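You operate a simulated robot arm through the tools that you are given. There is no shell and no other tool.

Carry out the task below with a simulated robot arm. There is one attempt and no reset: what you move stays moved.

TASK
Swap the stand's motor for the 180 rpm one and run it.
Fine: switch off and free the latch first; old motor into cup 2; lock the latch again. Set down upright: motor, what you pick out.

It is judged by the outcome, as a careful person would: the job done as asked, and still so three seconds after it is handed in. It fails if anything else is knocked over, pushed out of place, dropped, spilled or broken.

THE ROBOT
A 7-joint arm with a two-finger parallel gripper, fixed in place. Base frame: the origin is at the foot of the arm, x ahead of it, y to its left, z up. Units: m, degrees, N and s.
With the tool pointing down near the work surface it reaches from about 0.32 to 0.74 m from the base axis. Its first joint turns from -115.0 to 115.0 degrees. Payload 3.91 kg.
Tool frame: the origin (TCP) lies between the finger pads and is the grasp point; the fingertips stand 0.03 m ahead of it; z points along the fingers, y is the line along which they close. Largest opening 0.11 m; finger width 0.02, thickness 0.01; the body of the gripper, 0.048 by 0.112 m, starts 0.055 m behind the TCP.
Orientation is that of the tool frame in the base frame, as a unit quaternion [w, x, y, z]. With the fingers straight down and closing along the base's y, the tool's x points along the base's -x, its y along +y and its z along -z.

THE INTERFACE
- The arm moves only by the tool step_arm. Its argument "plan" is a list of rows, each a list of 6 numbers: the shift along the tool's x, y, z in mm, then the turn, a rotation vector about the tool's x, y, z in rad. In form: [[dx, dy, dz, rx, ry, rz], ...]. A call has 1 to 20 rows; each row shifts and turns the commanded pose from where the row before left it, along the tool's axes as they then stand. "hand" is the gripper command, from -1 (shut) to 1 (fully open), values between in proportion, set as the call begins (left out, the last holds). A row lasts 0.2 s, in which the tool goes at most 0.05 m and 8.6 degrees; a call with a longer step from one row to the next is refused whole, and so is a gripper value outside its range. Where a pose cannot be reached the arm comes as near as it can. A force on the tool above 40 N (or 10 N above the force at the start of the call, whichever is more), or a blocked arm, ends the call early, and 0.2 s more pass. Each finger travels about 0.108 m/s and halts on what it meets, pressing with about 27 N; the grip force reading is that of the motor and also rises with nothing between the fingers. The clock runs only during rows and for 0.2 s after the last one: add rows that do not move to give the fingers time. It gives the time, the measured TCP pose, the force on the tool (base axes), the opening and the grip force at its end, in the units of the frame above (readings bear some noise), with the torque about the TCP (base axes, N m) and any sound that the robot's microphone picked up.
- Cameras (640 x 400 px; columns grow to the right, rows downward): "scene" is fixed at [0.4034, -0.6493, 1.6351]; the picture's right is [1.00, 0.09, 0.00], its down [0.04, -0.44, -0.90] and it looks along [-0.08, 0.89, -0.44] (base axes); focal length 341 px, centre (320, 200). "wrist" rides on the gripper at [0.072, 0.017, -0.103] in the tool frame; the picture's right is [-0.23, 0.97, 0.00], its down [-0.76, -0.18, -0.62] and it looks along [-0.61, -0.14, 0.78] (tool axes); focal length 222 px, centre (320, 200). There is no depth. A picture from a camera that has moved, and an enlarged one, comes with that camera's place and axes in the base frame and with its lens.
- grab_frame(camera): a new picture of that camera. No time passes.
- slide_trunk(by): slides the trunk up (or, below 0, down) by that many m; the arm rides with it, the base frame stays. It gives what a move gives, with no picture.
- close_up(camera, box): a new picture of the part [left, top, right, bottom] of that camera's present view, enlarged. No time passes.
- job_done(): hands the job in; it is judged then, once.

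Nothing tells you positions but the pictures and the camera data. Unless the task says otherwise, let go and move clear before handing in.

The tools are called after ">>>" by a JSON object that holds its "name" and its "arguments". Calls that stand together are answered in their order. step_arm: Moves the arm, as the interface text tells. Its arguments: {"type":"object","properties":{"plan":{"type":"array","items":{"type":"array","items":{"type":"number"}}},"hand":{"type":"number"}},"required":["plan"]} The other tools are called the same way: slide_trunk (by) slides the trunk up or down; grab_frame (camera) takes a picture; close_up (camera, box) takes an enlarged picture of a part of a camera's view; job_done () hands the job in.

At the start:

```text
clock: 0.0
eef_pos: [0.0285, 0.3959, 1.2473]
tool_rot: [0.0, 0.0, 1.0, -0.001]
ft_force: [-0.2, 0.4, -0.2]
wrist_torque: [0.04, 0.0, -0.01]
opening: 0.11
gripper_force: 0.1
trunk travel left (down, up): [-0.825, 0.165]
```

scene: 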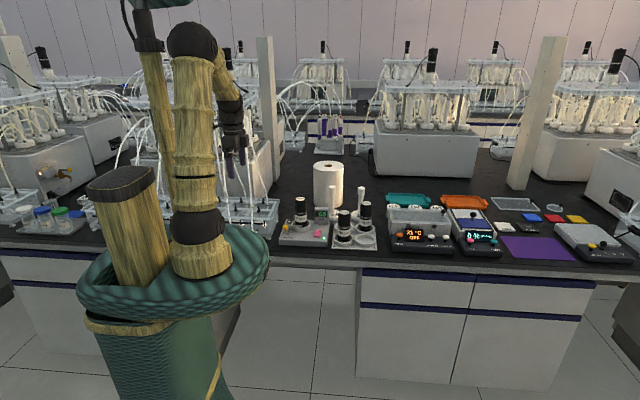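
wrist: 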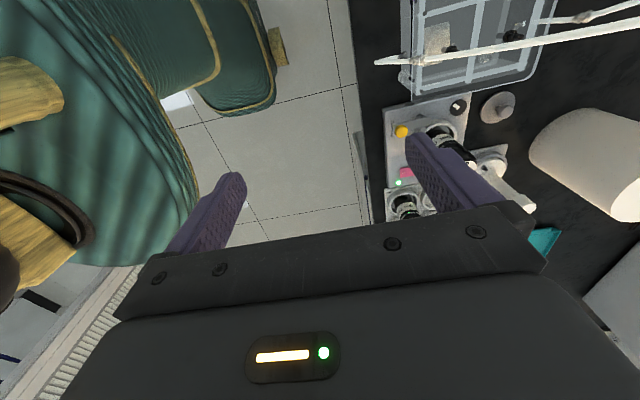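

I see a bench with a small motor stand and a tray of motors near the centre of the scene view. I'll take enlarged views first.

>>> {"name": "close_up", "arguments": {"camera": "scene", "box": [270, 180, 390, 255]}}

>>> {"name": "close_up", "arguments": {"camera": "wrist", "box": [370, 80, 550, 230]}}

```text
5.33 times, centred on (330, 218) of scene
camera zoom: at [0.4034, -0.6493, 1.6351], right [1.0, 0.09, 0.0], down [0.04, -0.44, -0.9], along [-0.08, 0.89, -0.44], focal length 1817 px, centre (267, 107)
```

zoom: 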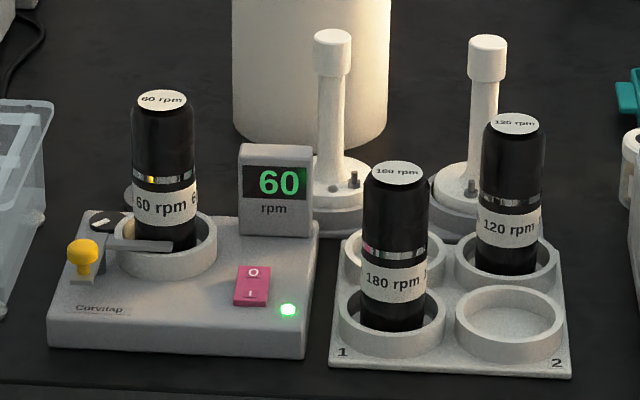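

```text
2.67 times, centred on (460, 155) of wrist
camera zoom: at [-0.0453, 0.4133, 1.3501], right [0.23, 0.97, 0.0], down [0.76, -0.18, 0.62], along [0.61, -0.14, -0.78], focal length 592 px, centre (-53, 320)
```

zoom: 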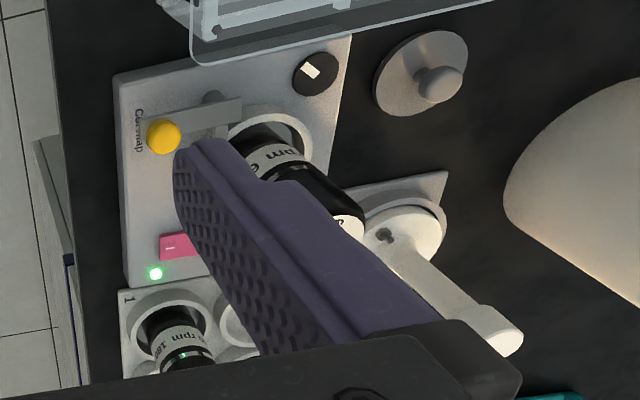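

The motor stand (running, 60 rpm) is around x≈0.2, y≈0.55 with a 4-cup tray at x≈0.43. The bench is at about z≈0.85. I'll move over and turn the wrist so its camera looks at the stand from the front.

>>> {"name": "step_arm", "arguments": {"plan": [[-40, 0, 0, 0, 0, 0], [-40, 0, 0, 0, 0, 0], [-40, 0, 0, 0, 0, 0], [-40, 0, 0, 0, 0, 0], [0, 0, 0, 0, 0, -0.1428], [0, 0, 0, 0, 0, -0.1428], [0, 0, 0, 0, 0, -0.1428], [0, 0, 0, 0, 0, -0.1428], [0, 0, 0, 0, 0, -0.1428], [0, 0, 0, 0, 0, -0.1428], [0, 0, 0, 0, 0, -0.1428], [0, 0, 0, 0, 0, -0.1428], [0, 0, 0, 0, 0, -0.1428], [0, 0, 0, 0, 0, -0.1428], [0, 0, 0, 0, 0, -0.1428], [0, 0, 0, 0, 0, 0]], "hand": 1}}

>>> {"name": "grab_frame", "arguments": {"camera": "wrist"}}

>>> {"name": "grab_frame", "arguments": {"camera": "scene"}}

```text
clock: 3.4
eef_pos: [0.1883, 0.3961, 1.2466]
tool_rot: [0.001, 0.708, -0.706, 0.0]
ft_force: [0.6, -0.1, 0.3]
wrist_torque: [0.0, 0.02, 0.01]
opening: 0.1101
gripper_force: 0.1
trunk travel left (down, up): [-0.825, 0.165]
```

```text
taken
camera wrist: at [0.1702, 0.3241, 1.35], right [-0.97, 0.23, 0.0], down [0.18, 0.76, 0.62], along [0.14, 0.61, -0.78], focal length 222 px, centre (320, 200)
```

wrist: 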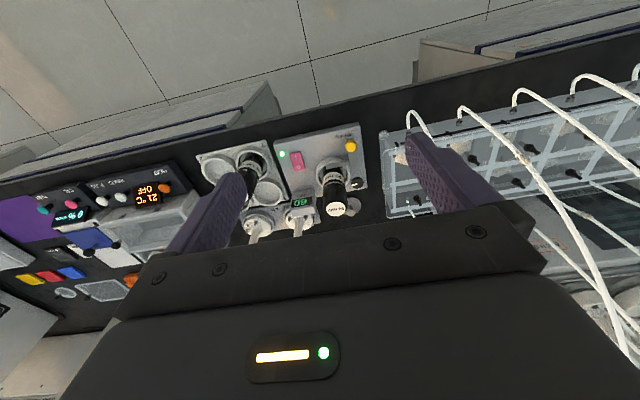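

```text
taken
```

scene: 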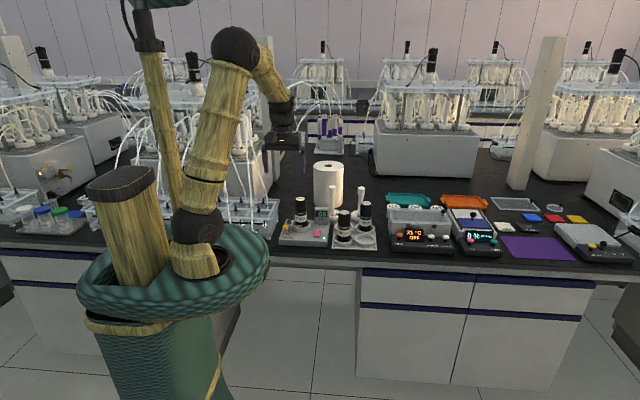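

The wrist camera now shows the stand from the front (image inverted). I'll zoom in on it and the tray.

>>> {"name": "close_up", "arguments": {"camera": "wrist", "box": [190, 110, 390, 235]}}

>>> {"name": "close_up", "arguments": {"camera": "scene", "box": [275, 190, 335, 250]}}

>>> {"name": "close_up", "arguments": {"camera": "scene", "box": [325, 190, 385, 250]}}

```text
3.20 times, centred on (290, 172) of wrist
camera zoom: at [0.1702, 0.3241, 1.35], right [-0.97, 0.23, 0.0], down [0.18, 0.76, 0.62], along [0.14, 0.61, -0.78], focal length 711 px, centre (416, 288)
```

zoom: 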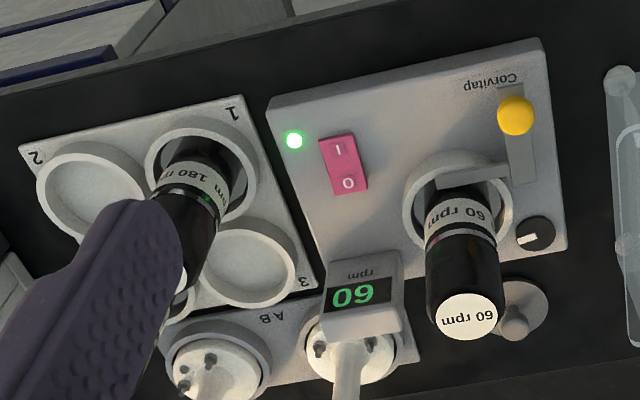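

```text
6.67 times, centred on (305, 220) of scene
camera zoom: at [0.4034, -0.6493, 1.6351], right [1.0, 0.09, 0.0], down [0.04, -0.44, -0.9], along [-0.08, 0.89, -0.44], focal length 2271 px, centre (420, 67)
```

zoom: 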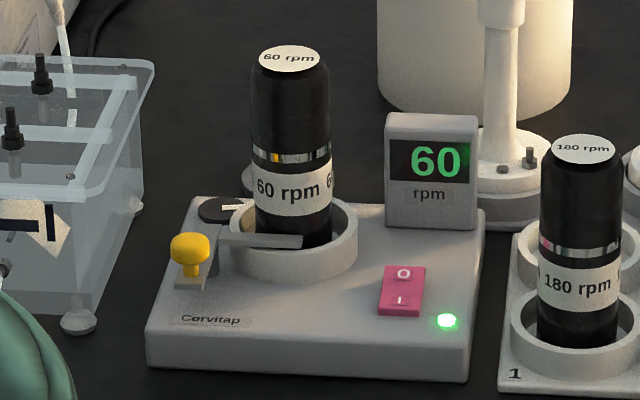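

```text
6.67 times, centred on (355, 220) of scene
camera zoom: at [0.4034, -0.6493, 1.6351], right [1.0, 0.09, 0.0], down [0.04, -0.44, -0.9], along [-0.08, 0.89, -0.44], focal length 2271 px, centre (87, 67)
```

zoom: 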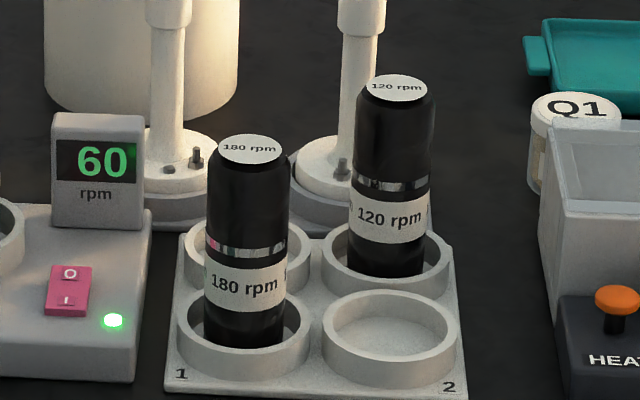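

I've located the running motor's top at about (0.207, 0.620, 1.009). I'll lower the camera for a closer look at the latch and the knob.

>>> {"name": "step_arm", "arguments": {"plan": [[0, 12, 37, 0, 0, 0], [0, 13, 38, 0, 0, 0], [0, 12, 37, 0, 0, 0], [0, 13, 38, 0, 0, 0], [0, 0, 0, 0, 0, 0]]}}

>>> {"name": "grab_frame", "arguments": {"camera": "wrist"}}

>>> {"name": "close_up", "arguments": {"camera": "wrist", "box": [240, 110, 400, 210]}}

```text
clock: 4.6
eef_pos: [0.1388, 0.3945, 1.0985]
tool_rot: [0.0, -0.707, 0.708, 0.001]
ft_force: [1.2, 0.1, -0.1]
wrist_torque: [0.03, 0.02, 0.01]
opening: 0.1101
gripper_force: 0.0
trunk travel left (down, up): [-0.825, 0.165]
```

```text
taken
camera wrist: at [0.1207, 0.3223, 1.2002], right [-0.97, 0.23, 0.0], down [0.18, 0.76, 0.62], along [0.14, 0.61, -0.78], focal length 222 px, centre (320, 200)
```

wrist: 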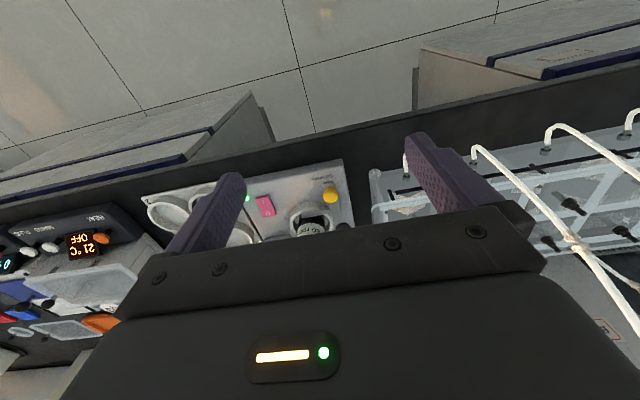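

```text
4.00 times, centred on (320, 160) of wrist
camera zoom: at [0.1207, 0.3223, 1.2002], right [-0.97, 0.23, 0.0], down [0.18, 0.76, 0.62], along [0.14, 0.61, -0.78], focal length 888 px, centre (320, 360)
```

zoom: 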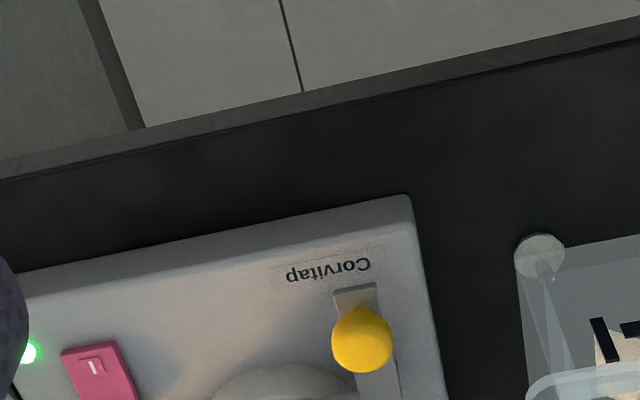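

The gripper hides most of the stand at this pose. I'll move forward and slightly right so that the latch appears between the fingers.

>>> {"name": "step_arm", "arguments": {"plan": [[-33, -20, 0, 0, 0, 0], [-33, -21, 0, 0, 0, 0], [-32, -21, 0, 0, 0, 0], [0, 0, 0, 0, 0, 0]]}}

>>> {"name": "grab_frame", "arguments": {"camera": "wrist"}}

>>> {"name": "close_up", "arguments": {"camera": "wrist", "box": [240, 110, 400, 210]}}

>>> {"name": "grab_frame", "arguments": {"camera": "scene"}}

```text
clock: 5.6
eef_pos: [0.1993, 0.4938, 1.0975]
tool_rot: [0.001, -0.706, 0.708, -0.001]
ft_force: [-0.4, 0.5, -0.5]
wrist_torque: [0.02, -0.01, 0.01]
opening: 0.1099
gripper_force: 0.0
trunk travel left (down, up): [-0.825, 0.165]
```

```text
taken
camera wrist: at [0.1822, 0.4215, 1.2002], right [-0.97, 0.23, 0.0], down [0.18, 0.76, 0.62], along [0.14, 0.61, -0.78], focal length 222 px, centre (320, 200)
```

wrist: 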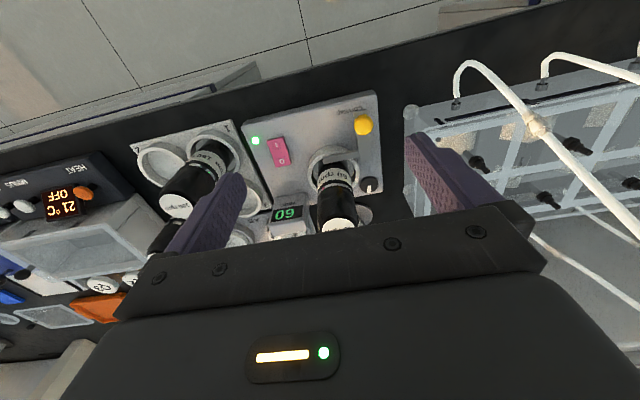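

```text
4.00 times, centred on (320, 160) of wrist
camera zoom: at [0.1822, 0.4215, 1.2002], right [-0.97, 0.23, 0.0], down [0.18, 0.76, 0.62], along [0.14, 0.61, -0.78], focal length 888 px, centre (320, 360)
```

zoom: 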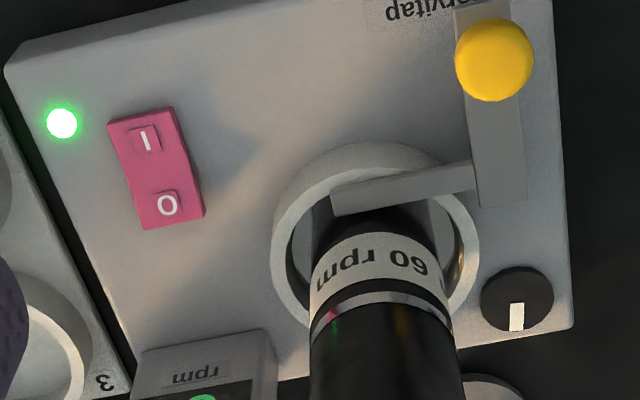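

```text
taken
```

scene: 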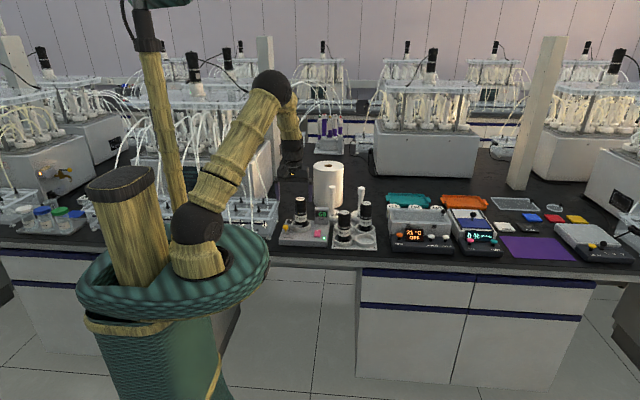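

The latch looks like an L-shaped lever: a yellow knob on a plate, with a bar across the front of the cup. I'll zoom further to work out how it moves.

>>> {"name": "close_up", "arguments": {"camera": "scene", "box": [286, 204, 312, 222]}}

>>> {"name": "close_up", "arguments": {"camera": "wrist", "box": [315, 105, 385, 195]}}

```text
16.00 times, centred on (299, 213) of scene
camera zoom: at [0.4034, -0.6493, 1.6351], right [1.0, 0.09, 0.0], down [0.04, -0.44, -0.9], along [-0.08, 0.89, -0.44], focal length 5450 px, centre (656, -8)
```

zoom: 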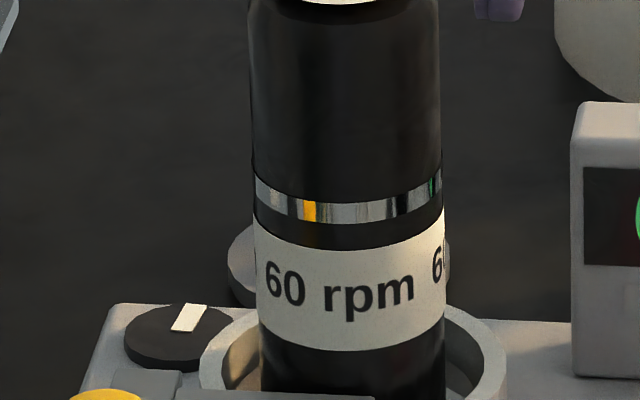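

```text
4.44 times, centred on (350, 150) of wrist
camera zoom: at [0.1822, 0.4215, 1.2002], right [-0.97, 0.23, 0.0], down [0.18, 0.76, 0.62], along [0.14, 0.61, -0.78], focal length 987 px, centre (187, 422)
```

zoom: 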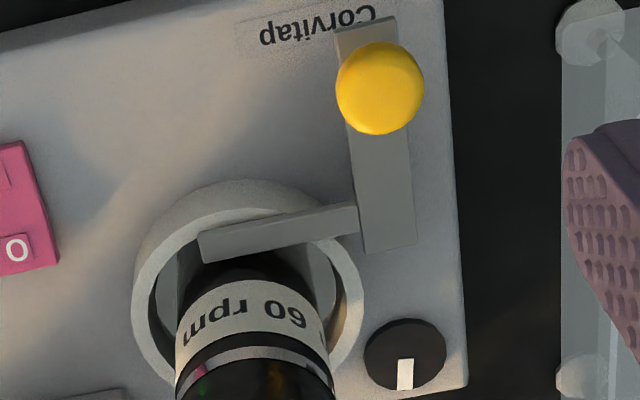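

>>> {"name": "close_up", "arguments": {"camera": "scene", "box": [283, 215, 312, 233]}}

>>> {"name": "close_up", "arguments": {"camera": "scene", "box": [308, 208, 330, 240]}}

```text
16.00 times, centred on (298, 224) of scene
camera zoom: at [0.4034, -0.6493, 1.6351], right [1.0, 0.09, 0.0], down [0.04, -0.44, -0.9], along [-0.08, 0.89, -0.44], focal length 5450 px, centre (680, -184)
```

zoom: 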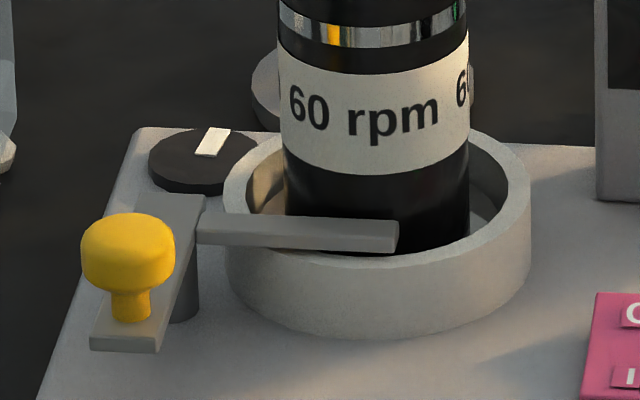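

```text
12.50 times, centred on (319, 224) of scene
camera zoom: at [0.4034, -0.6493, 1.6351], right [1.0, 0.09, 0.0], down [0.04, -0.44, -0.9], along [-0.08, 0.89, -0.44], focal length 4258 px, centre (332, -100)
```

zoom: 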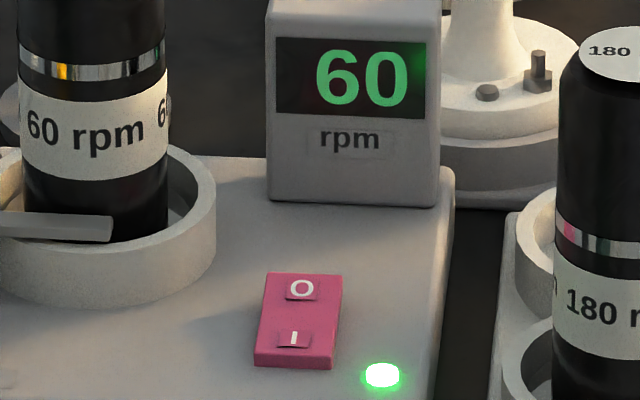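

The latch is a swing latch: the pivot post is near (0.153, 0.582), the yellow knob near (0.153, 0.533, 0.918), and the bar reaches across the front of the motor, so pushing the knob to the left frees it. First comes the switch: its "O" end is near (0.282, 0.580, 0.882). I'll close the fingers and go above it with the hand yawed clear of the motors.

>>> {"name": "step_arm", "arguments": {"plan": [[-29, -27, 0, 0, 0, 0], [-29, -28, 0, 0, 0, 0], [-29, -28, 0, 0, 0, 0], [0, 0, 0, 0, 0, -0.145], [0, 0, 0, 0, 0, -0.145], [0, 0, 0, 0, 0, -0.146], [0, 0, 0, 0, 0, 0], [0, 0, 0, 0, 0, 0]], "hand": -1}}

>>> {"name": "grab_frame", "arguments": {"camera": "wrist"}}

>>> {"name": "close_up", "arguments": {"camera": "scene", "box": [260, 130, 380, 250]}}

```text
clock: 7.4
eef_pos: [0.2821, 0.5812, 1.097]
tool_rot: [0.0, 0.843, -0.537, 0.0]
ft_force: [-0.3, 0.2, 0.2]
wrist_torque: [0.01, 0.03, 0.01]
opening: 0.0001
gripper_force: 26.4
trunk travel left (down, up): [-0.825, 0.165]
```

```text
taken
camera wrist: at [0.2977, 0.5085, 1.1999], right [-0.98, -0.21, 0.0], down [-0.16, 0.77, 0.62], along [-0.13, 0.61, -0.78], focal length 222 px, centre (320, 200)
```

wrist: 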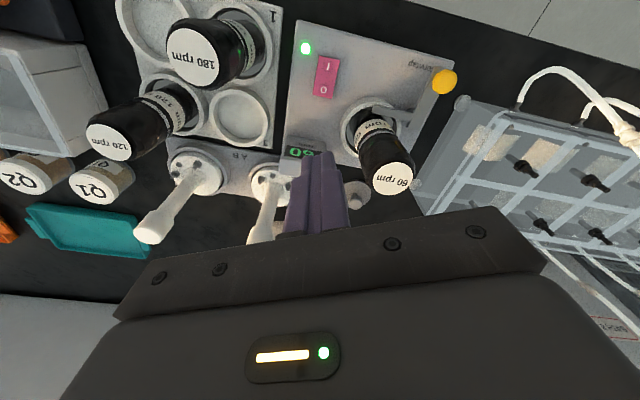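

```text
3.33 times, centred on (320, 190) of scene
camera zoom: at [0.4034, -0.6493, 1.6351], right [1.0, 0.09, 0.0], down [0.04, -0.44, -0.9], along [-0.08, 0.89, -0.44], focal length 1135 px, centre (320, 233)
```

zoom: 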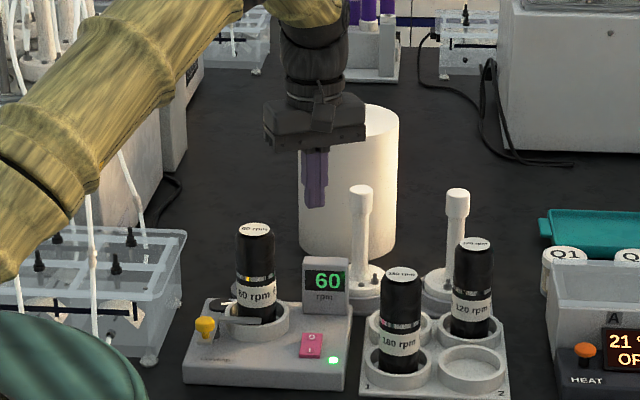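

The hand is above the switch. I'll check the switch position once more from this pose before going down.

>>> {"name": "close_up", "arguments": {"camera": "wrist", "box": [270, 20, 470, 145]}}

>>> {"name": "close_up", "arguments": {"camera": "wrist", "box": [110, 0, 290, 130]}}

```text
3.20 times, centred on (370, 82) of wrist
camera zoom: at [0.2977, 0.5085, 1.1999], right [-0.98, -0.21, 0.0], down [-0.16, 0.77, 0.62], along [-0.13, 0.61, -0.78], focal length 711 px, centre (160, 576)
```

zoom: 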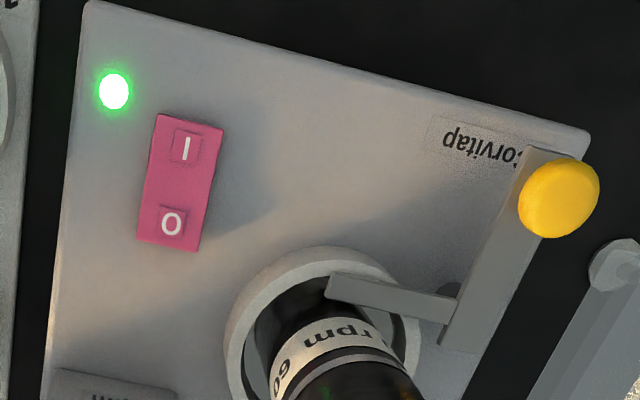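

```text
3.08 times, centred on (200, 65) of wrist
camera zoom: at [0.2977, 0.5085, 1.1999], right [-0.98, -0.21, 0.0], down [-0.16, 0.77, 0.62], along [-0.13, 0.61, -0.78], focal length 684 px, centre (689, 615)
```

zoom: 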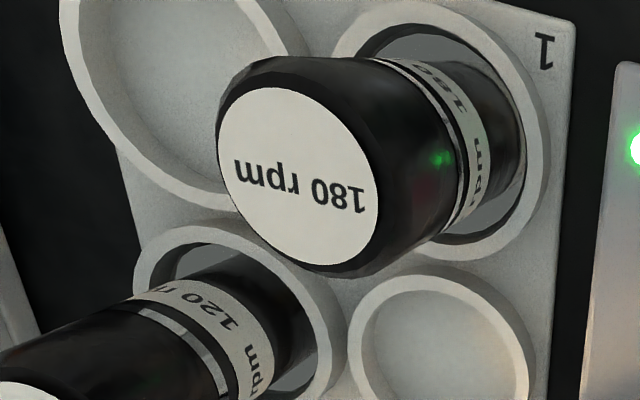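

The switch position is confirmed. I'm descending over the O end, slowing down just above it.

>>> {"name": "step_arm", "arguments": {"plan": [[0, 0, 40, 0, 0, 0], [0, 0, 40, 0, 0, 0], [0, 0, 40, 0, 0, 0], [0, 0, 30, 0, 0, 0], [0, 0, 15, 0, 0, 0], [0, 0, 8, 0, 0, 0], [0, 0, 4, 0, 0, 0], [0, 0, 2, 0, 0, 0], [0, 0, 0, 0, 0, 0]]}}

>>> {"name": "close_up", "arguments": {"camera": "scene", "box": [270, 180, 390, 255]}}

```text
clock: 9.4
eef_pos: [0.2838, 0.5809, 0.9178]
tool_rot: [0.0, 0.842, -0.539, 0.0]
ft_force: [-0.1, -0.7, 0.2]
wrist_torque: [-0.01, 0.01, 0.03]
opening: 0.0003
gripper_force: 26.8
trunk travel left (down, up): [-0.825, 0.165]
```

```text
5.33 times, centred on (330, 218) of scene
camera zoom: at [0.4034, -0.6493, 1.6351], right [1.0, 0.09, 0.0], down [0.04, -0.44, -0.9], along [-0.08, 0.89, -0.44], focal length 1817 px, centre (267, 107)
```

zoom: 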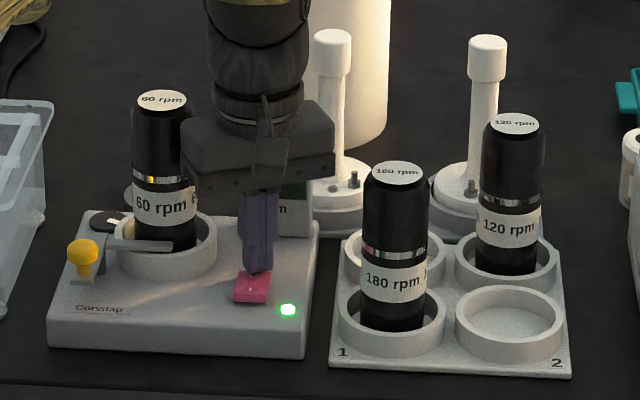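

The fingertip is just above the O end. I'm pressing gently in small steps.

>>> {"name": "step_arm", "arguments": {"plan": [[0, 0, 2, 0, 0, 0], [0, 0, 2, 0, 0, 0], [0, 0, 2, 0, 0, 0], [0, 0, 2, 0, 0, 0], [0, 0, 2, 0, 0, 0]]}}

>>> {"name": "close_up", "arguments": {"camera": "scene", "box": [270, 180, 390, 255]}}

```text
clock: 10.4
eef_pos: [0.2826, 0.5806, 0.9183]
tool_rot: [-0.005, 0.843, -0.538, -0.001]
ft_force: [-5.3, -11.6, 20.1]
wrist_torque: [-0.61, 0.24, -0.01]
opening: 0.0001
gripper_force: 26.9
trunk travel left (down, up): [-0.825, 0.165]
stopped in row 4: the force on the tool passed its limit at 43 N (the readings are from after the stop); the commanded pose is now the measured one
```

```text
5.33 times, centred on (330, 218) of scene
camera zoom: at [0.4034, -0.6493, 1.6351], right [1.0, 0.09, 0.0], down [0.04, -0.44, -0.9], along [-0.08, 0.89, -0.44], focal length 1817 px, centre (267, 107)
```

zoom: 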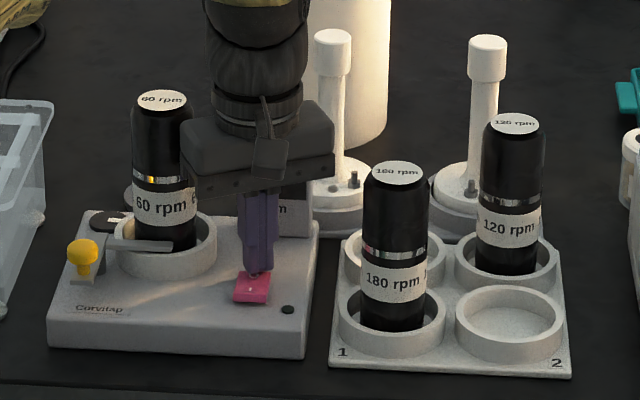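

The LED went out, so the switch is off. I'm retreating upward and will check the display and the area to the left of the latch.

>>> {"name": "step_arm", "arguments": {"plan": [[0, 0, -20, 0, 0, 0], [0, 0, -40, 0, 0, 0], [0, 0, -40, 0, 0, 0], [0, 0, -40, 0, 0, 0], [0, 0, -40, 0, 0, 0], [0, 0, 0, 0, 0, 0]]}}

>>> {"name": "close_up", "arguments": {"camera": "scene", "box": [230, 180, 330, 250]}}

>>> {"name": "close_up", "arguments": {"camera": "wrist", "box": [380, 40, 640, 210]}}

```text
clock: 11.8
eef_pos: [0.2815, 0.5824, 1.0934]
tool_rot: [-0.003, 0.843, -0.538, -0.001]
ft_force: [-0.6, 0.6, -0.6]
wrist_torque: [-0.02, 0.03, -0.01]
opening: 0.0
gripper_force: 27.2
trunk travel left (down, up): [-0.825, 0.165]
```

```text
5.71 times, centred on (280, 215) of scene
camera zoom: at [0.4034, -0.6493, 1.6351], right [1.0, 0.09, 0.0], down [0.04, -0.44, -0.9], along [-0.08, 0.89, -0.44], focal length 1946 px, centre (549, 114)
```

zoom: 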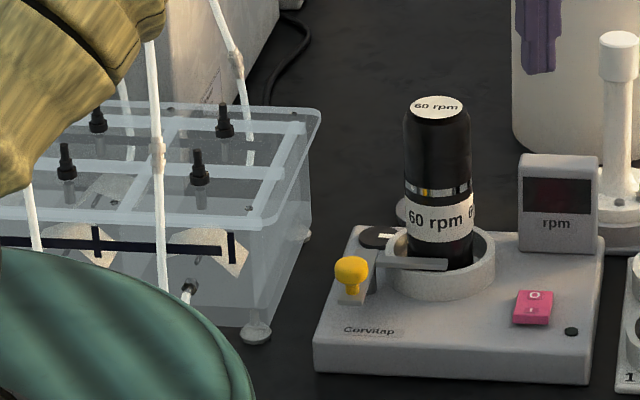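

```text
2.35 times, centred on (510, 125) of wrist
camera zoom: at [0.2966, 0.5093, 1.1964], right [-0.98, -0.2, 0.0], down [-0.16, 0.76, 0.63], along [-0.13, 0.61, -0.78], focal length 523 px, centre (-127, 376)
```

zoom: 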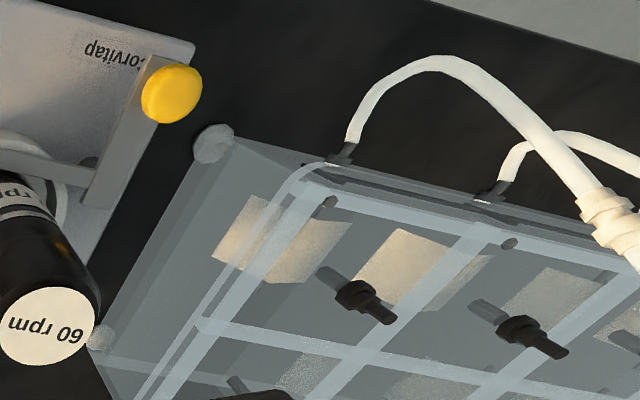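

The display is dark and the switch shows off. The aquarium rim is at x≈0.087, z≈0.94, so for the latch I'll turn the hand so it's long along y with the camera on the +x side, and approach from the right of the yellow knob.

>>> {"name": "step_arm", "arguments": {"plan": [[0, 0, 0, 0, 0, -0.1418], [0, 0, 0, 0, 0, -0.1418], [0, 0, 0, 0, 0, -0.1418], [0, 0, 0, 0, 0, -0.1418], [0, 0, 0, 0, 0, -0.1418], [0, 0, 0, 0, 0, -0.1418], [0, 0, 0, 0, 0, -0.1418], [0, 0, 0, 0, 0, -0.1418], [-30, 18, 0, 0, 0, 0], [-30, 18, 0, 0, 0, 0], [-31, 19, 0, 0, 0, 0], [0, 0, 0, 0, 0, 0]]}}

>>> {"name": "grab_frame", "arguments": {"camera": "wrist"}}

>>> {"name": "close_up", "arguments": {"camera": "scene", "box": [230, 150, 350, 250]}}

```text
clock: 14.4
eef_pos: [0.1923, 0.5276, 1.0958]
tool_rot: [-0.004, 1.0, -0.001, 0.001]
ft_force: [0.8, -0.2, -0.1]
wrist_torque: [0.0, 0.0, 0.02]
opening: 0.0
gripper_force: 26.8
trunk travel left (down, up): [-0.825, 0.165]
```

```text
taken
camera wrist: at [0.2643, 0.5099, 1.1983], right [-0.23, -0.97, -0.01], down [-0.76, 0.18, 0.62], along [-0.6, 0.15, -0.78], focal length 222 px, centre (320, 200)
```

wrist: 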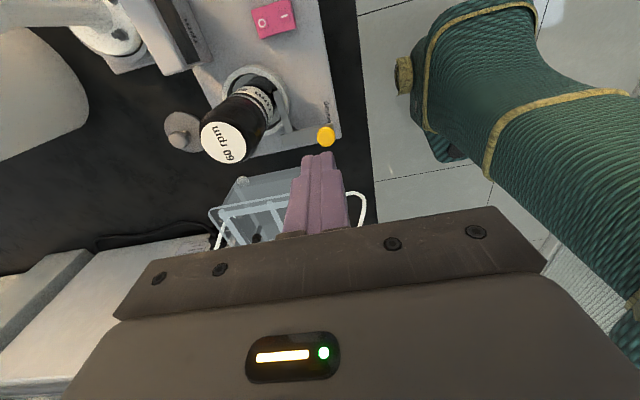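

```text
4.00 times, centred on (290, 200) of scene
camera zoom: at [0.4034, -0.6493, 1.6351], right [1.0, 0.09, 0.0], down [0.04, -0.44, -0.9], along [-0.08, 0.89, -0.44], focal length 1362 px, centre (440, 200)
```

zoom: 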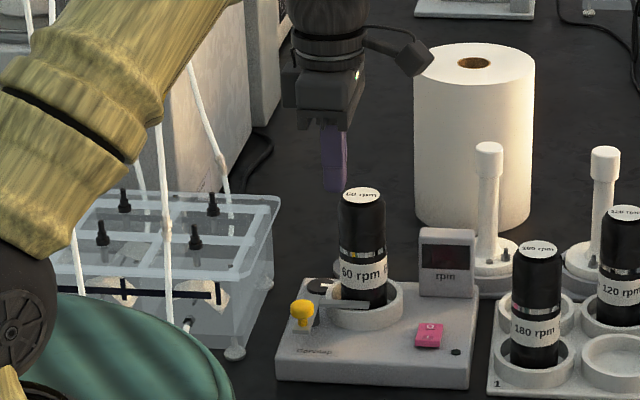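

I'm descending beside the knob on its right.

>>> {"name": "step_arm", "arguments": {"plan": [[0, 0, 40, 0, 0, 0], [0, 0, 40, 0, 0, 0], [0, 0, 40, 0, 0, 0], [0, 0, 25, 0, 0, 0], [0, 0, 13, 0, 0, 0], [0, 0, 0, 0, 0, 0]]}}

>>> {"name": "close_up", "arguments": {"camera": "scene", "box": [270, 190, 330, 240]}}

>>> {"name": "grab_frame", "arguments": {"camera": "wrist"}}

```text
clock: 15.8
eef_pos: [0.1919, 0.5275, 0.9366]
tool_rot: [-0.003, 1.0, -0.001, 0.002]
ft_force: [-0.6, 0.7, 0.3]
wrist_torque: [0.02, 0.02, -0.01]
opening: 0.0003
gripper_force: 26.9
trunk travel left (down, up): [-0.825, 0.165]
```

```text
8.00 times, centred on (300, 215) of scene
camera zoom: at [0.4034, -0.6493, 1.6351], right [1.0, 0.09, 0.0], down [0.04, -0.44, -0.9], along [-0.08, 0.89, -0.44], focal length 2725 px, centre (480, 80)
```

zoom: 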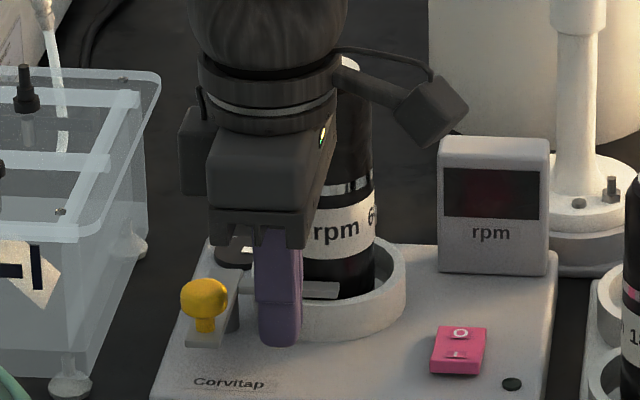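

```text
taken
camera wrist: at [0.264, 0.5108, 1.0389], right [-0.23, -0.97, -0.01], down [-0.76, 0.17, 0.62], along [-0.6, 0.15, -0.78], focal length 222 px, centre (320, 200)
```

wrist: 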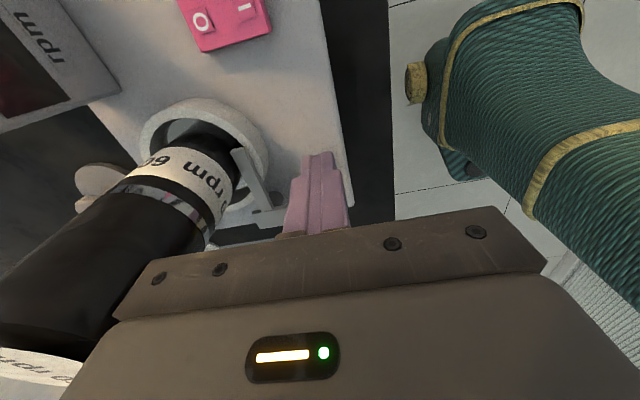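

I'm pushing the knob to the left along its arc.

>>> {"name": "step_arm", "arguments": {"plan": [[-8, 0, 0, 0, 0, 0], [-8, 0, 0, 0, 0, 0], [-6, -1, 0, 0, 0, 0], [-6, -1, 0, 0, 0, 0], [-6, -3, 0, 0, 0, 0], [-6, -3, 0, 0, 0, 0], [0, 0, 0, 0, 0, 0]]}}

>>> {"name": "close_up", "arguments": {"camera": "scene", "box": [270, 190, 330, 240]}}

```text
clock: 17.4
eef_pos: [0.1538, 0.5372, 0.9348]
tool_rot: [-0.003, 1.0, -0.001, 0.001]
ft_force: [0.4, 0.1, -1.0]
wrist_torque: [0.01, -0.02, 0.02]
opening: 0.0
gripper_force: 26.9
trunk travel left (down, up): [-0.825, 0.165]
```

```text
8.00 times, centred on (300, 215) of scene
camera zoom: at [0.4034, -0.6493, 1.6351], right [1.0, 0.09, 0.0], down [0.04, -0.44, -0.9], along [-0.08, 0.89, -0.44], focal length 2725 px, centre (480, 80)
```

zoom: 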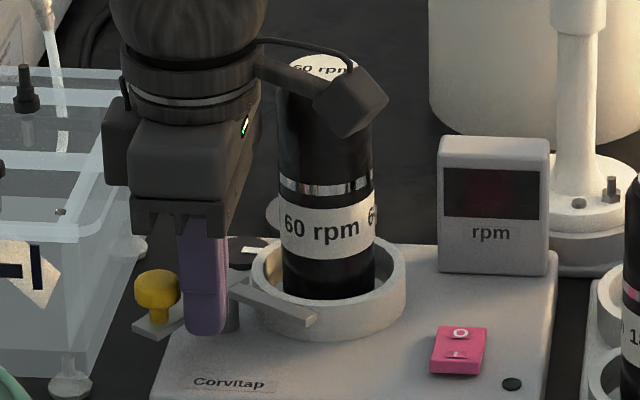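

The lever turned about 30°. I'll continue to roughly 45°, then go around to the knob's front side and push it toward the back.

>>> {"name": "step_arm", "arguments": {"plan": [[-6, -4, 0, 0, 0, 0], [-6, -4, 0, 0, 0, 0], [0, 0, 0, 0, 0, 0], [8, 0, 0, 0, 0, 0], [0, 14, 0, 0, 0, 0], [0, 14, 0, 0, 0, 0], [-14, 0, 0, 0, 0, 0], [-14, 0, 0, 0, 0, 0], [0, 0, 0, 0, 0, 0]]}}

>>> {"name": "close_up", "arguments": {"camera": "scene", "box": [270, 190, 330, 240]}}

```text
clock: 19.4
eef_pos: [0.1206, 0.518, 0.9348]
tool_rot: [-0.003, 1.0, -0.001, 0.0]
ft_force: [-0.3, -0.3, -0.9]
wrist_torque: [-0.01, 0.0, 0.01]
opening: 0.0001
gripper_force: 27.4
trunk travel left (down, up): [-0.825, 0.165]
```

```text
8.00 times, centred on (300, 215) of scene
camera zoom: at [0.4034, -0.6493, 1.6351], right [1.0, 0.09, 0.0], down [0.04, -0.44, -0.9], along [-0.08, 0.89, -0.44], focal length 2725 px, centre (480, 80)
```

zoom: 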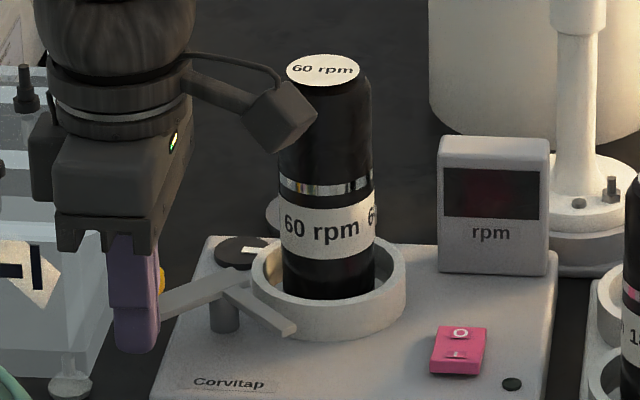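

Now I'm pushing the knob toward the back (+y).

>>> {"name": "step_arm", "arguments": {"plan": [[0, -6, 0, 0, 0, 0], [-2, -6, 0, 0, 0, 0], [-2, -6, 0, 0, 0, 0], [-2, -6, 0, 0, 0, 0], [-2, -6, 0, 0, 0, 0], [-2, -5, 0, 0, 0, 0], [0, 0, 0, 0, 0, 0]]}}

>>> {"name": "close_up", "arguments": {"camera": "scene", "box": [270, 190, 330, 240]}}

>>> {"name": "grab_frame", "arguments": {"camera": "wrist"}}

```text
clock: 20.1
eef_pos: [0.1193, 0.521, 0.9342]
tool_rot: [0.009, 1.0, -0.002, 0.004]
ft_force: [2.2, -18.3, 14.3]
wrist_torque: [-0.41, 0.01, 0.04]
opening: 0.0
gripper_force: 27.0
trunk travel left (down, up): [-0.825, 0.165]
stopped in row 3: the force on the tool passed its limit at 45 N (the readings are from after the stop); the commanded pose is now the measured one
```

```text
8.00 times, centred on (300, 215) of scene
camera zoom: at [0.4034, -0.6493, 1.6351], right [1.0, 0.09, 0.0], down [0.04, -0.44, -0.9], along [-0.08, 0.89, -0.44], focal length 2725 px, centre (480, 80)
```

zoom: 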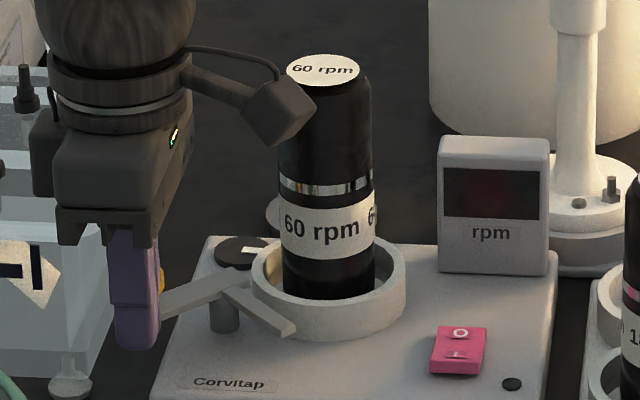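

```text
taken
camera wrist: at [0.1909, 0.5064, 1.0382], right [-0.23, -0.97, 0.01], down [-0.77, 0.19, 0.61], along [-0.6, 0.13, -0.79], focal length 222 px, centre (320, 200)
```

wrist: 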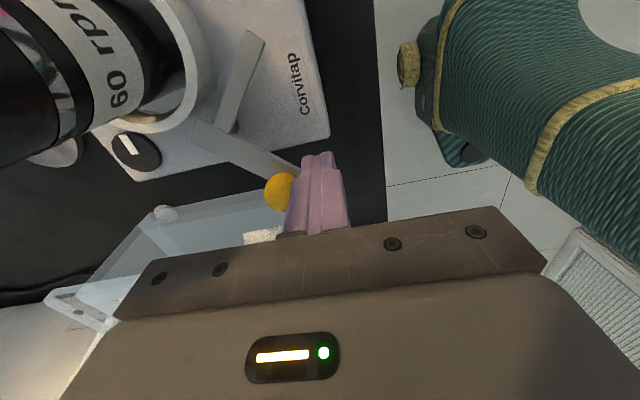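

The push was blocked at once, so the lever may be at its end stop (about 45°). I'll look closely before deciding.

>>> {"name": "step_arm", "arguments": {"plan": [[0, 6, 0, 0, 0, 0], [0, 6, 0, 0, 0, 0], [0, 10, 0, 0, 0, 0], [0, 10, -20, 0, 0, 0], [0, 0, -30, 0, 0, 0], [0, 0, 0, 0, 0, 0]]}}

>>> {"name": "close_up", "arguments": {"camera": "scene", "box": [280, 205, 316, 235]}}

>>> {"name": "close_up", "arguments": {"camera": "wrist", "box": [120, 20, 360, 200]}}

```text
clock: 21.6
eef_pos: [0.1194, 0.4943, 0.9841]
tool_rot: [0.006, 1.0, -0.002, 0.004]
ft_force: [-0.2, 0.2, -0.6]
wrist_torque: [0.0, -0.01, -0.02]
opening: 0.0001
gripper_force: 26.7
trunk travel left (down, up): [-0.825, 0.165]
```

```text
13.33 times, centred on (298, 220) of scene
camera zoom: at [0.4034, -0.6493, 1.6351], right [1.0, 0.09, 0.0], down [0.04, -0.44, -0.9], along [-0.08, 0.89, -0.44], focal length 4542 px, centre (613, -67)
```

zoom: 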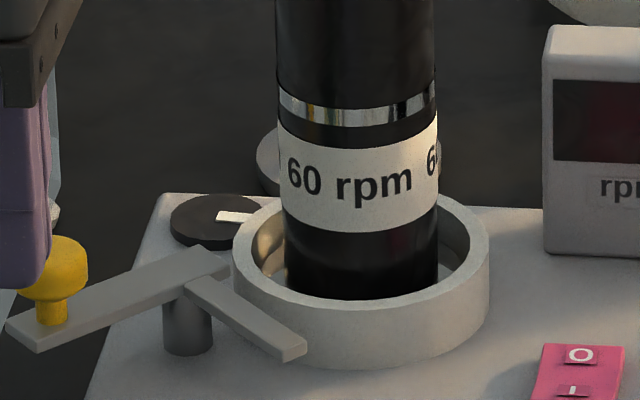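

```text
2.22 times, centred on (240, 110) of wrist
camera zoom: at [0.1902, 0.4788, 1.0875], right [-0.23, -0.97, 0.01], down [-0.77, 0.19, 0.62], along [-0.6, 0.13, -0.79], focal length 494 px, centre (498, 400)
```

zoom: 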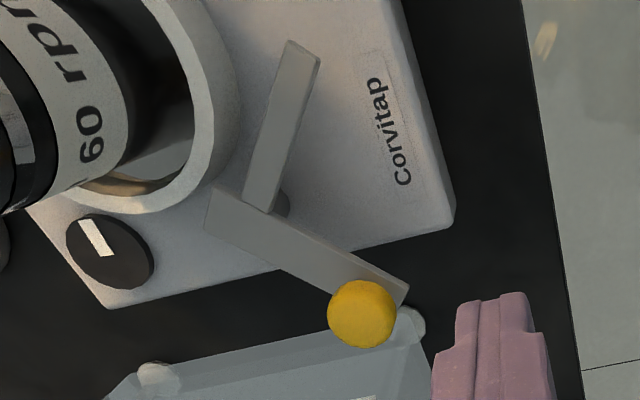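

The lever is at about 45° and the motor looks clear of the bar. I'll retest from the right side to be sure this is the end stop.

>>> {"name": "step_arm", "arguments": {"plan": [[38, 0, 0, 0, 0, 0], [0, -26, 0, 0, 0, 0], [0, -26, 0, 0, 0, 0], [0, 0, 24, 0, 0, 0], [0, 0, 22, 0, 0, 0], [-6, 0, 0, 0, 0, 0], [-5, 0, 0, 0, 0, 0], [-3, 0, 0, 0, 0, 0], [-3, 0, 0, 0, 0, 0], [-3, -1, 0, 0, 0, 0], [-3, -1, 0, 0, 0, 0], [0, 0, 0, 0, 0, 0]]}}

>>> {"name": "close_up", "arguments": {"camera": "scene", "box": [270, 190, 330, 240]}}

```text
clock: 23.8
eef_pos: [0.1477, 0.5456, 0.9359]
tool_rot: [0.009, 1.0, -0.007, 0.012]
ft_force: [13.8, -6.1, 0.3]
wrist_torque: [-0.11, -0.4, -0.07]
opening: 0.0
gripper_force: 27.1
trunk travel left (down, up): [-0.825, 0.165]
stopped in row 11: the force on the tool passed its limit at 42 N (the readings are from after the stop); the commanded pose is now the measured one
```

```text
8.00 times, centred on (300, 215) of scene
camera zoom: at [0.4034, -0.6493, 1.6351], right [1.0, 0.09, 0.0], down [0.04, -0.44, -0.9], along [-0.08, 0.89, -0.44], focal length 2725 px, centre (480, 80)
```

zoom: 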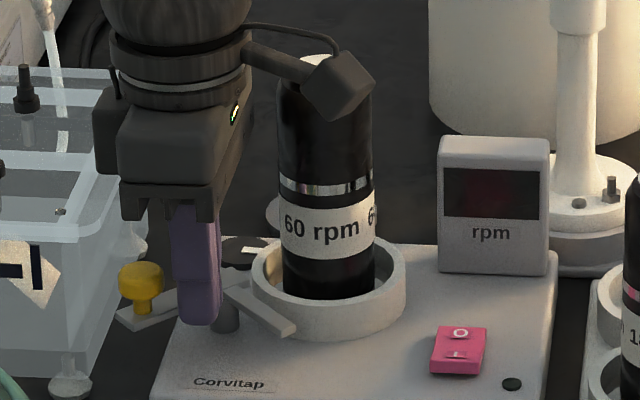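

That confirms the latch is fully open at its end stop. I'll retreat upward, level the tool, and yaw it to 45° for grasping the 60 rpm motor.

>>> {"name": "step_arm", "arguments": {"plan": [[6, 0, 0, 0, 0, 0], [0, 0, -30, 0, 0, 0], [0, 0, -40, 0, 0, 0], [0, 0, -48, 0, 0, 0], [0, 0, -46, 0, 0, 0], [0, 0, 0, 0.018, -0.024, -0.014], [0, 0, 0, 0, 0, 0.1309], [0, 0, 0, 0, 0, 0.1309], [0, 0, 0, 0, 0, 0.1309], [0, 0, 0, 0, 0, 0.1309], [0, 0, 0, 0, 0, 0.1309], [0, 0, 0, 0, 0, 0.1309], [0, 0, 0, 0, 0, 0]]}}

>>> {"name": "close_up", "arguments": {"camera": "scene", "box": [270, 180, 390, 255]}}

>>> {"name": "grab_frame", "arguments": {"camera": "wrist"}}

```text
clock: 26.6
eef_pos: [0.1483, 0.5485, 1.1002]
tool_rot: [-0.001, 0.924, -0.381, -0.004]
ft_force: [-0.2, 0.3, 0.7]
wrist_torque: [-0.03, 0.0, 0.01]
opening: 0.0001
gripper_force: 27.3
trunk travel left (down, up): [-0.825, 0.165]
```

```text
5.33 times, centred on (330, 218) of scene
camera zoom: at [0.4034, -0.6493, 1.6351], right [1.0, 0.09, 0.0], down [0.04, -0.44, -0.9], along [-0.08, 0.89, -0.44], focal length 1817 px, centre (267, 107)
```

zoom: 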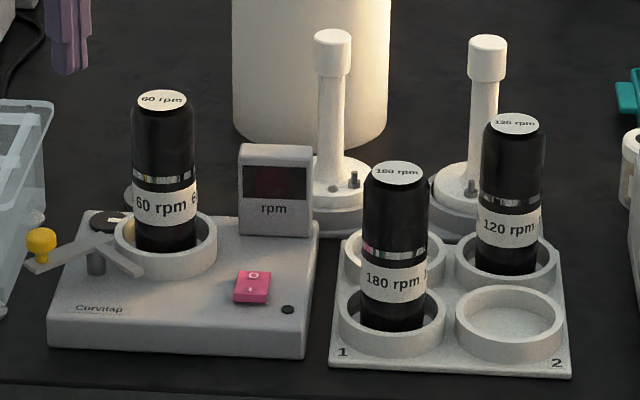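

```text
taken
camera wrist: at [0.1868, 0.4854, 1.203], right [-0.85, -0.53, 0.0], down [-0.41, 0.66, 0.63], along [-0.34, 0.53, -0.78], focal length 222 px, centre (320, 200)
```

wrist: 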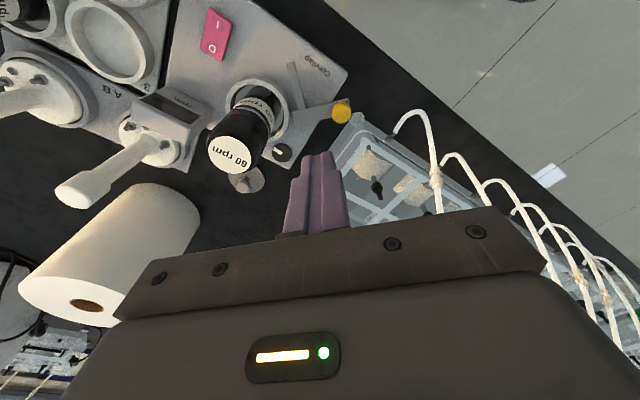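

The tool is level. I'll check the motor's exact top centre from this view.

>>> {"name": "close_up", "arguments": {"camera": "wrist", "box": [190, 70, 310, 190]}}

>>> {"name": "close_up", "arguments": {"camera": "scene", "box": [290, 190, 320, 215]}}

>>> {"name": "close_up", "arguments": {"camera": "scene", "box": [330, 200, 380, 250]}}

```text
3.33 times, centred on (250, 130) of wrist
camera zoom: at [0.1868, 0.4854, 1.203], right [-0.85, -0.53, 0.0], down [-0.41, 0.66, 0.63], along [-0.34, 0.53, -0.78], focal length 740 px, centre (553, 433)
```

zoom: 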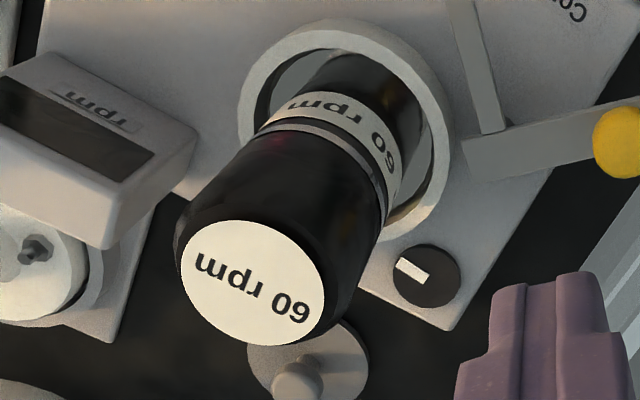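

```text
16.00 times, centred on (305, 202) of scene
camera zoom: at [0.4034, -0.6493, 1.6351], right [1.0, 0.09, 0.0], down [0.04, -0.44, -0.9], along [-0.08, 0.89, -0.44], focal length 5450 px, centre (560, 160)
```

zoom: 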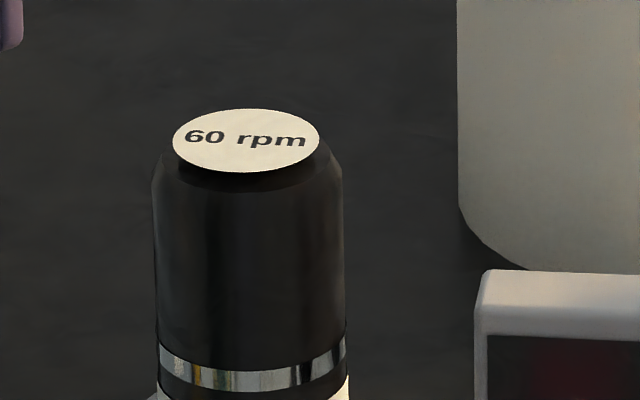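

```text
8.00 times, centred on (355, 225) of scene
camera zoom: at [0.4034, -0.6493, 1.6351], right [1.0, 0.09, 0.0], down [0.04, -0.44, -0.9], along [-0.08, 0.89, -0.44], focal length 2725 px, centre (40, 0)
```

zoom: 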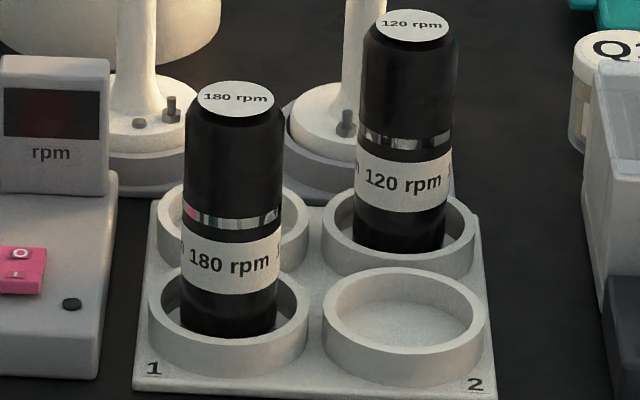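

I place the motor axis at about (0.207, 0.617) with its top at about 1.010. I'm moving above it with the fingers partly open.

>>> {"name": "step_arm", "arguments": {"plan": [[-2.3, -30, 0, 0, 0, 0], [-2.3, -30, 0, 0, 0, 0], [-2.3, -30, 0, 0, 0, 0], [0, 0, 0, 0, 0, 0], [0, 0, 0, 0, 0, 0]], "hand": 0.4545}}

>>> {"name": "grab_frame", "arguments": {"camera": "wrist"}}

>>> {"name": "close_up", "arguments": {"camera": "scene", "box": [270, 165, 340, 225]}}

```text
clock: 27.8
eef_pos: [0.2058, 0.6171, 1.1004]
tool_rot: [0.0, 0.925, -0.38, -0.003]
ft_force: [-0.9, 0.2, 0.8]
wrist_torque: [-0.03, 0.01, 0.01]
opening: 0.0801
gripper_force: 0.0
trunk travel left (down, up): [-0.825, 0.165]
```

```text
taken
camera wrist: at [0.2452, 0.5549, 1.2022], right [-0.85, -0.53, 0.01], down [-0.41, 0.66, 0.63], along [-0.34, 0.53, -0.78], focal length 222 px, centre (320, 200)
```

wrist: 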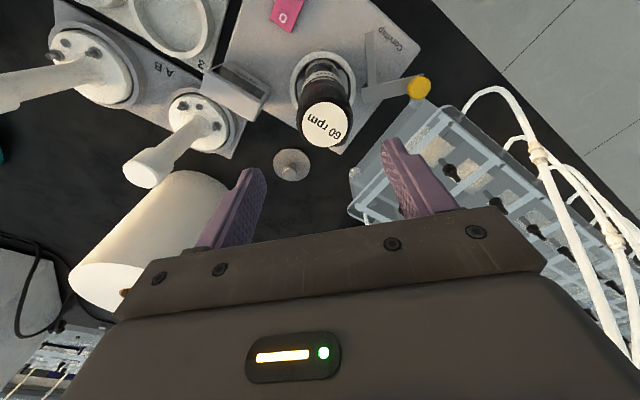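

```text
6.67 times, centred on (305, 195) of scene
camera zoom: at [0.4034, -0.6493, 1.6351], right [1.0, 0.09, 0.0], down [0.04, -0.44, -0.9], along [-0.08, 0.89, -0.44], focal length 2271 px, centre (420, 233)
```

zoom: 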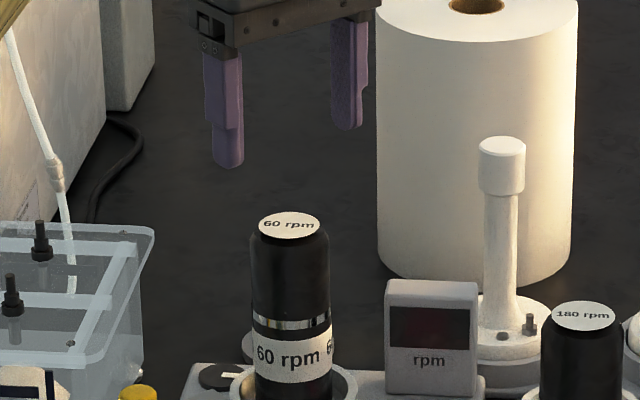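

The centring looks good, with a small correction. I'm descending around the motor with the fingertips at about 0.938.

>>> {"name": "step_arm", "arguments": {"plan": [[3, 0, 30, 0, 0, 0], [0, 0, 30, 0, 0, 0], [0, 0, 30, 0, 0, 0], [0, 0, 24, 0, 0, 0], [0, 0, 18, 0, 0, 0], [0, 0, 0, 0, 0, 0]]}}

>>> {"name": "close_up", "arguments": {"camera": "scene", "box": [270, 175, 340, 235]}}

>>> {"name": "grab_frame", "arguments": {"camera": "wrist"}}

```text
clock: 29.2
eef_pos: [0.2076, 0.6161, 0.9659]
tool_rot: [0.001, 0.925, -0.38, -0.004]
ft_force: [-0.5, -0.5, 0.4]
wrist_torque: [0.01, 0.0, -0.04]
opening: 0.0801
gripper_force: 0.1
trunk travel left (down, up): [-0.825, 0.165]
```

```text
6.67 times, centred on (305, 205) of scene
camera zoom: at [0.4034, -0.6493, 1.6351], right [1.0, 0.09, 0.0], down [0.04, -0.44, -0.9], along [-0.08, 0.89, -0.44], focal length 2271 px, centre (420, 167)
```

zoom: 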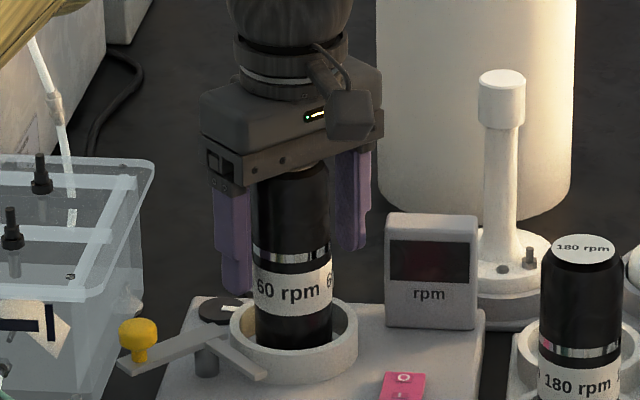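

```text
taken
camera wrist: at [0.246, 0.5531, 1.0701], right [-0.85, -0.53, 0.0], down [-0.41, 0.66, 0.63], along [-0.34, 0.53, -0.78], focal length 222 px, centre (320, 200)
```

wrist: 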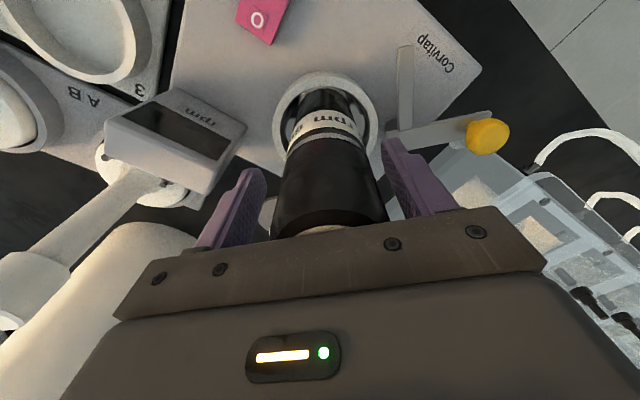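

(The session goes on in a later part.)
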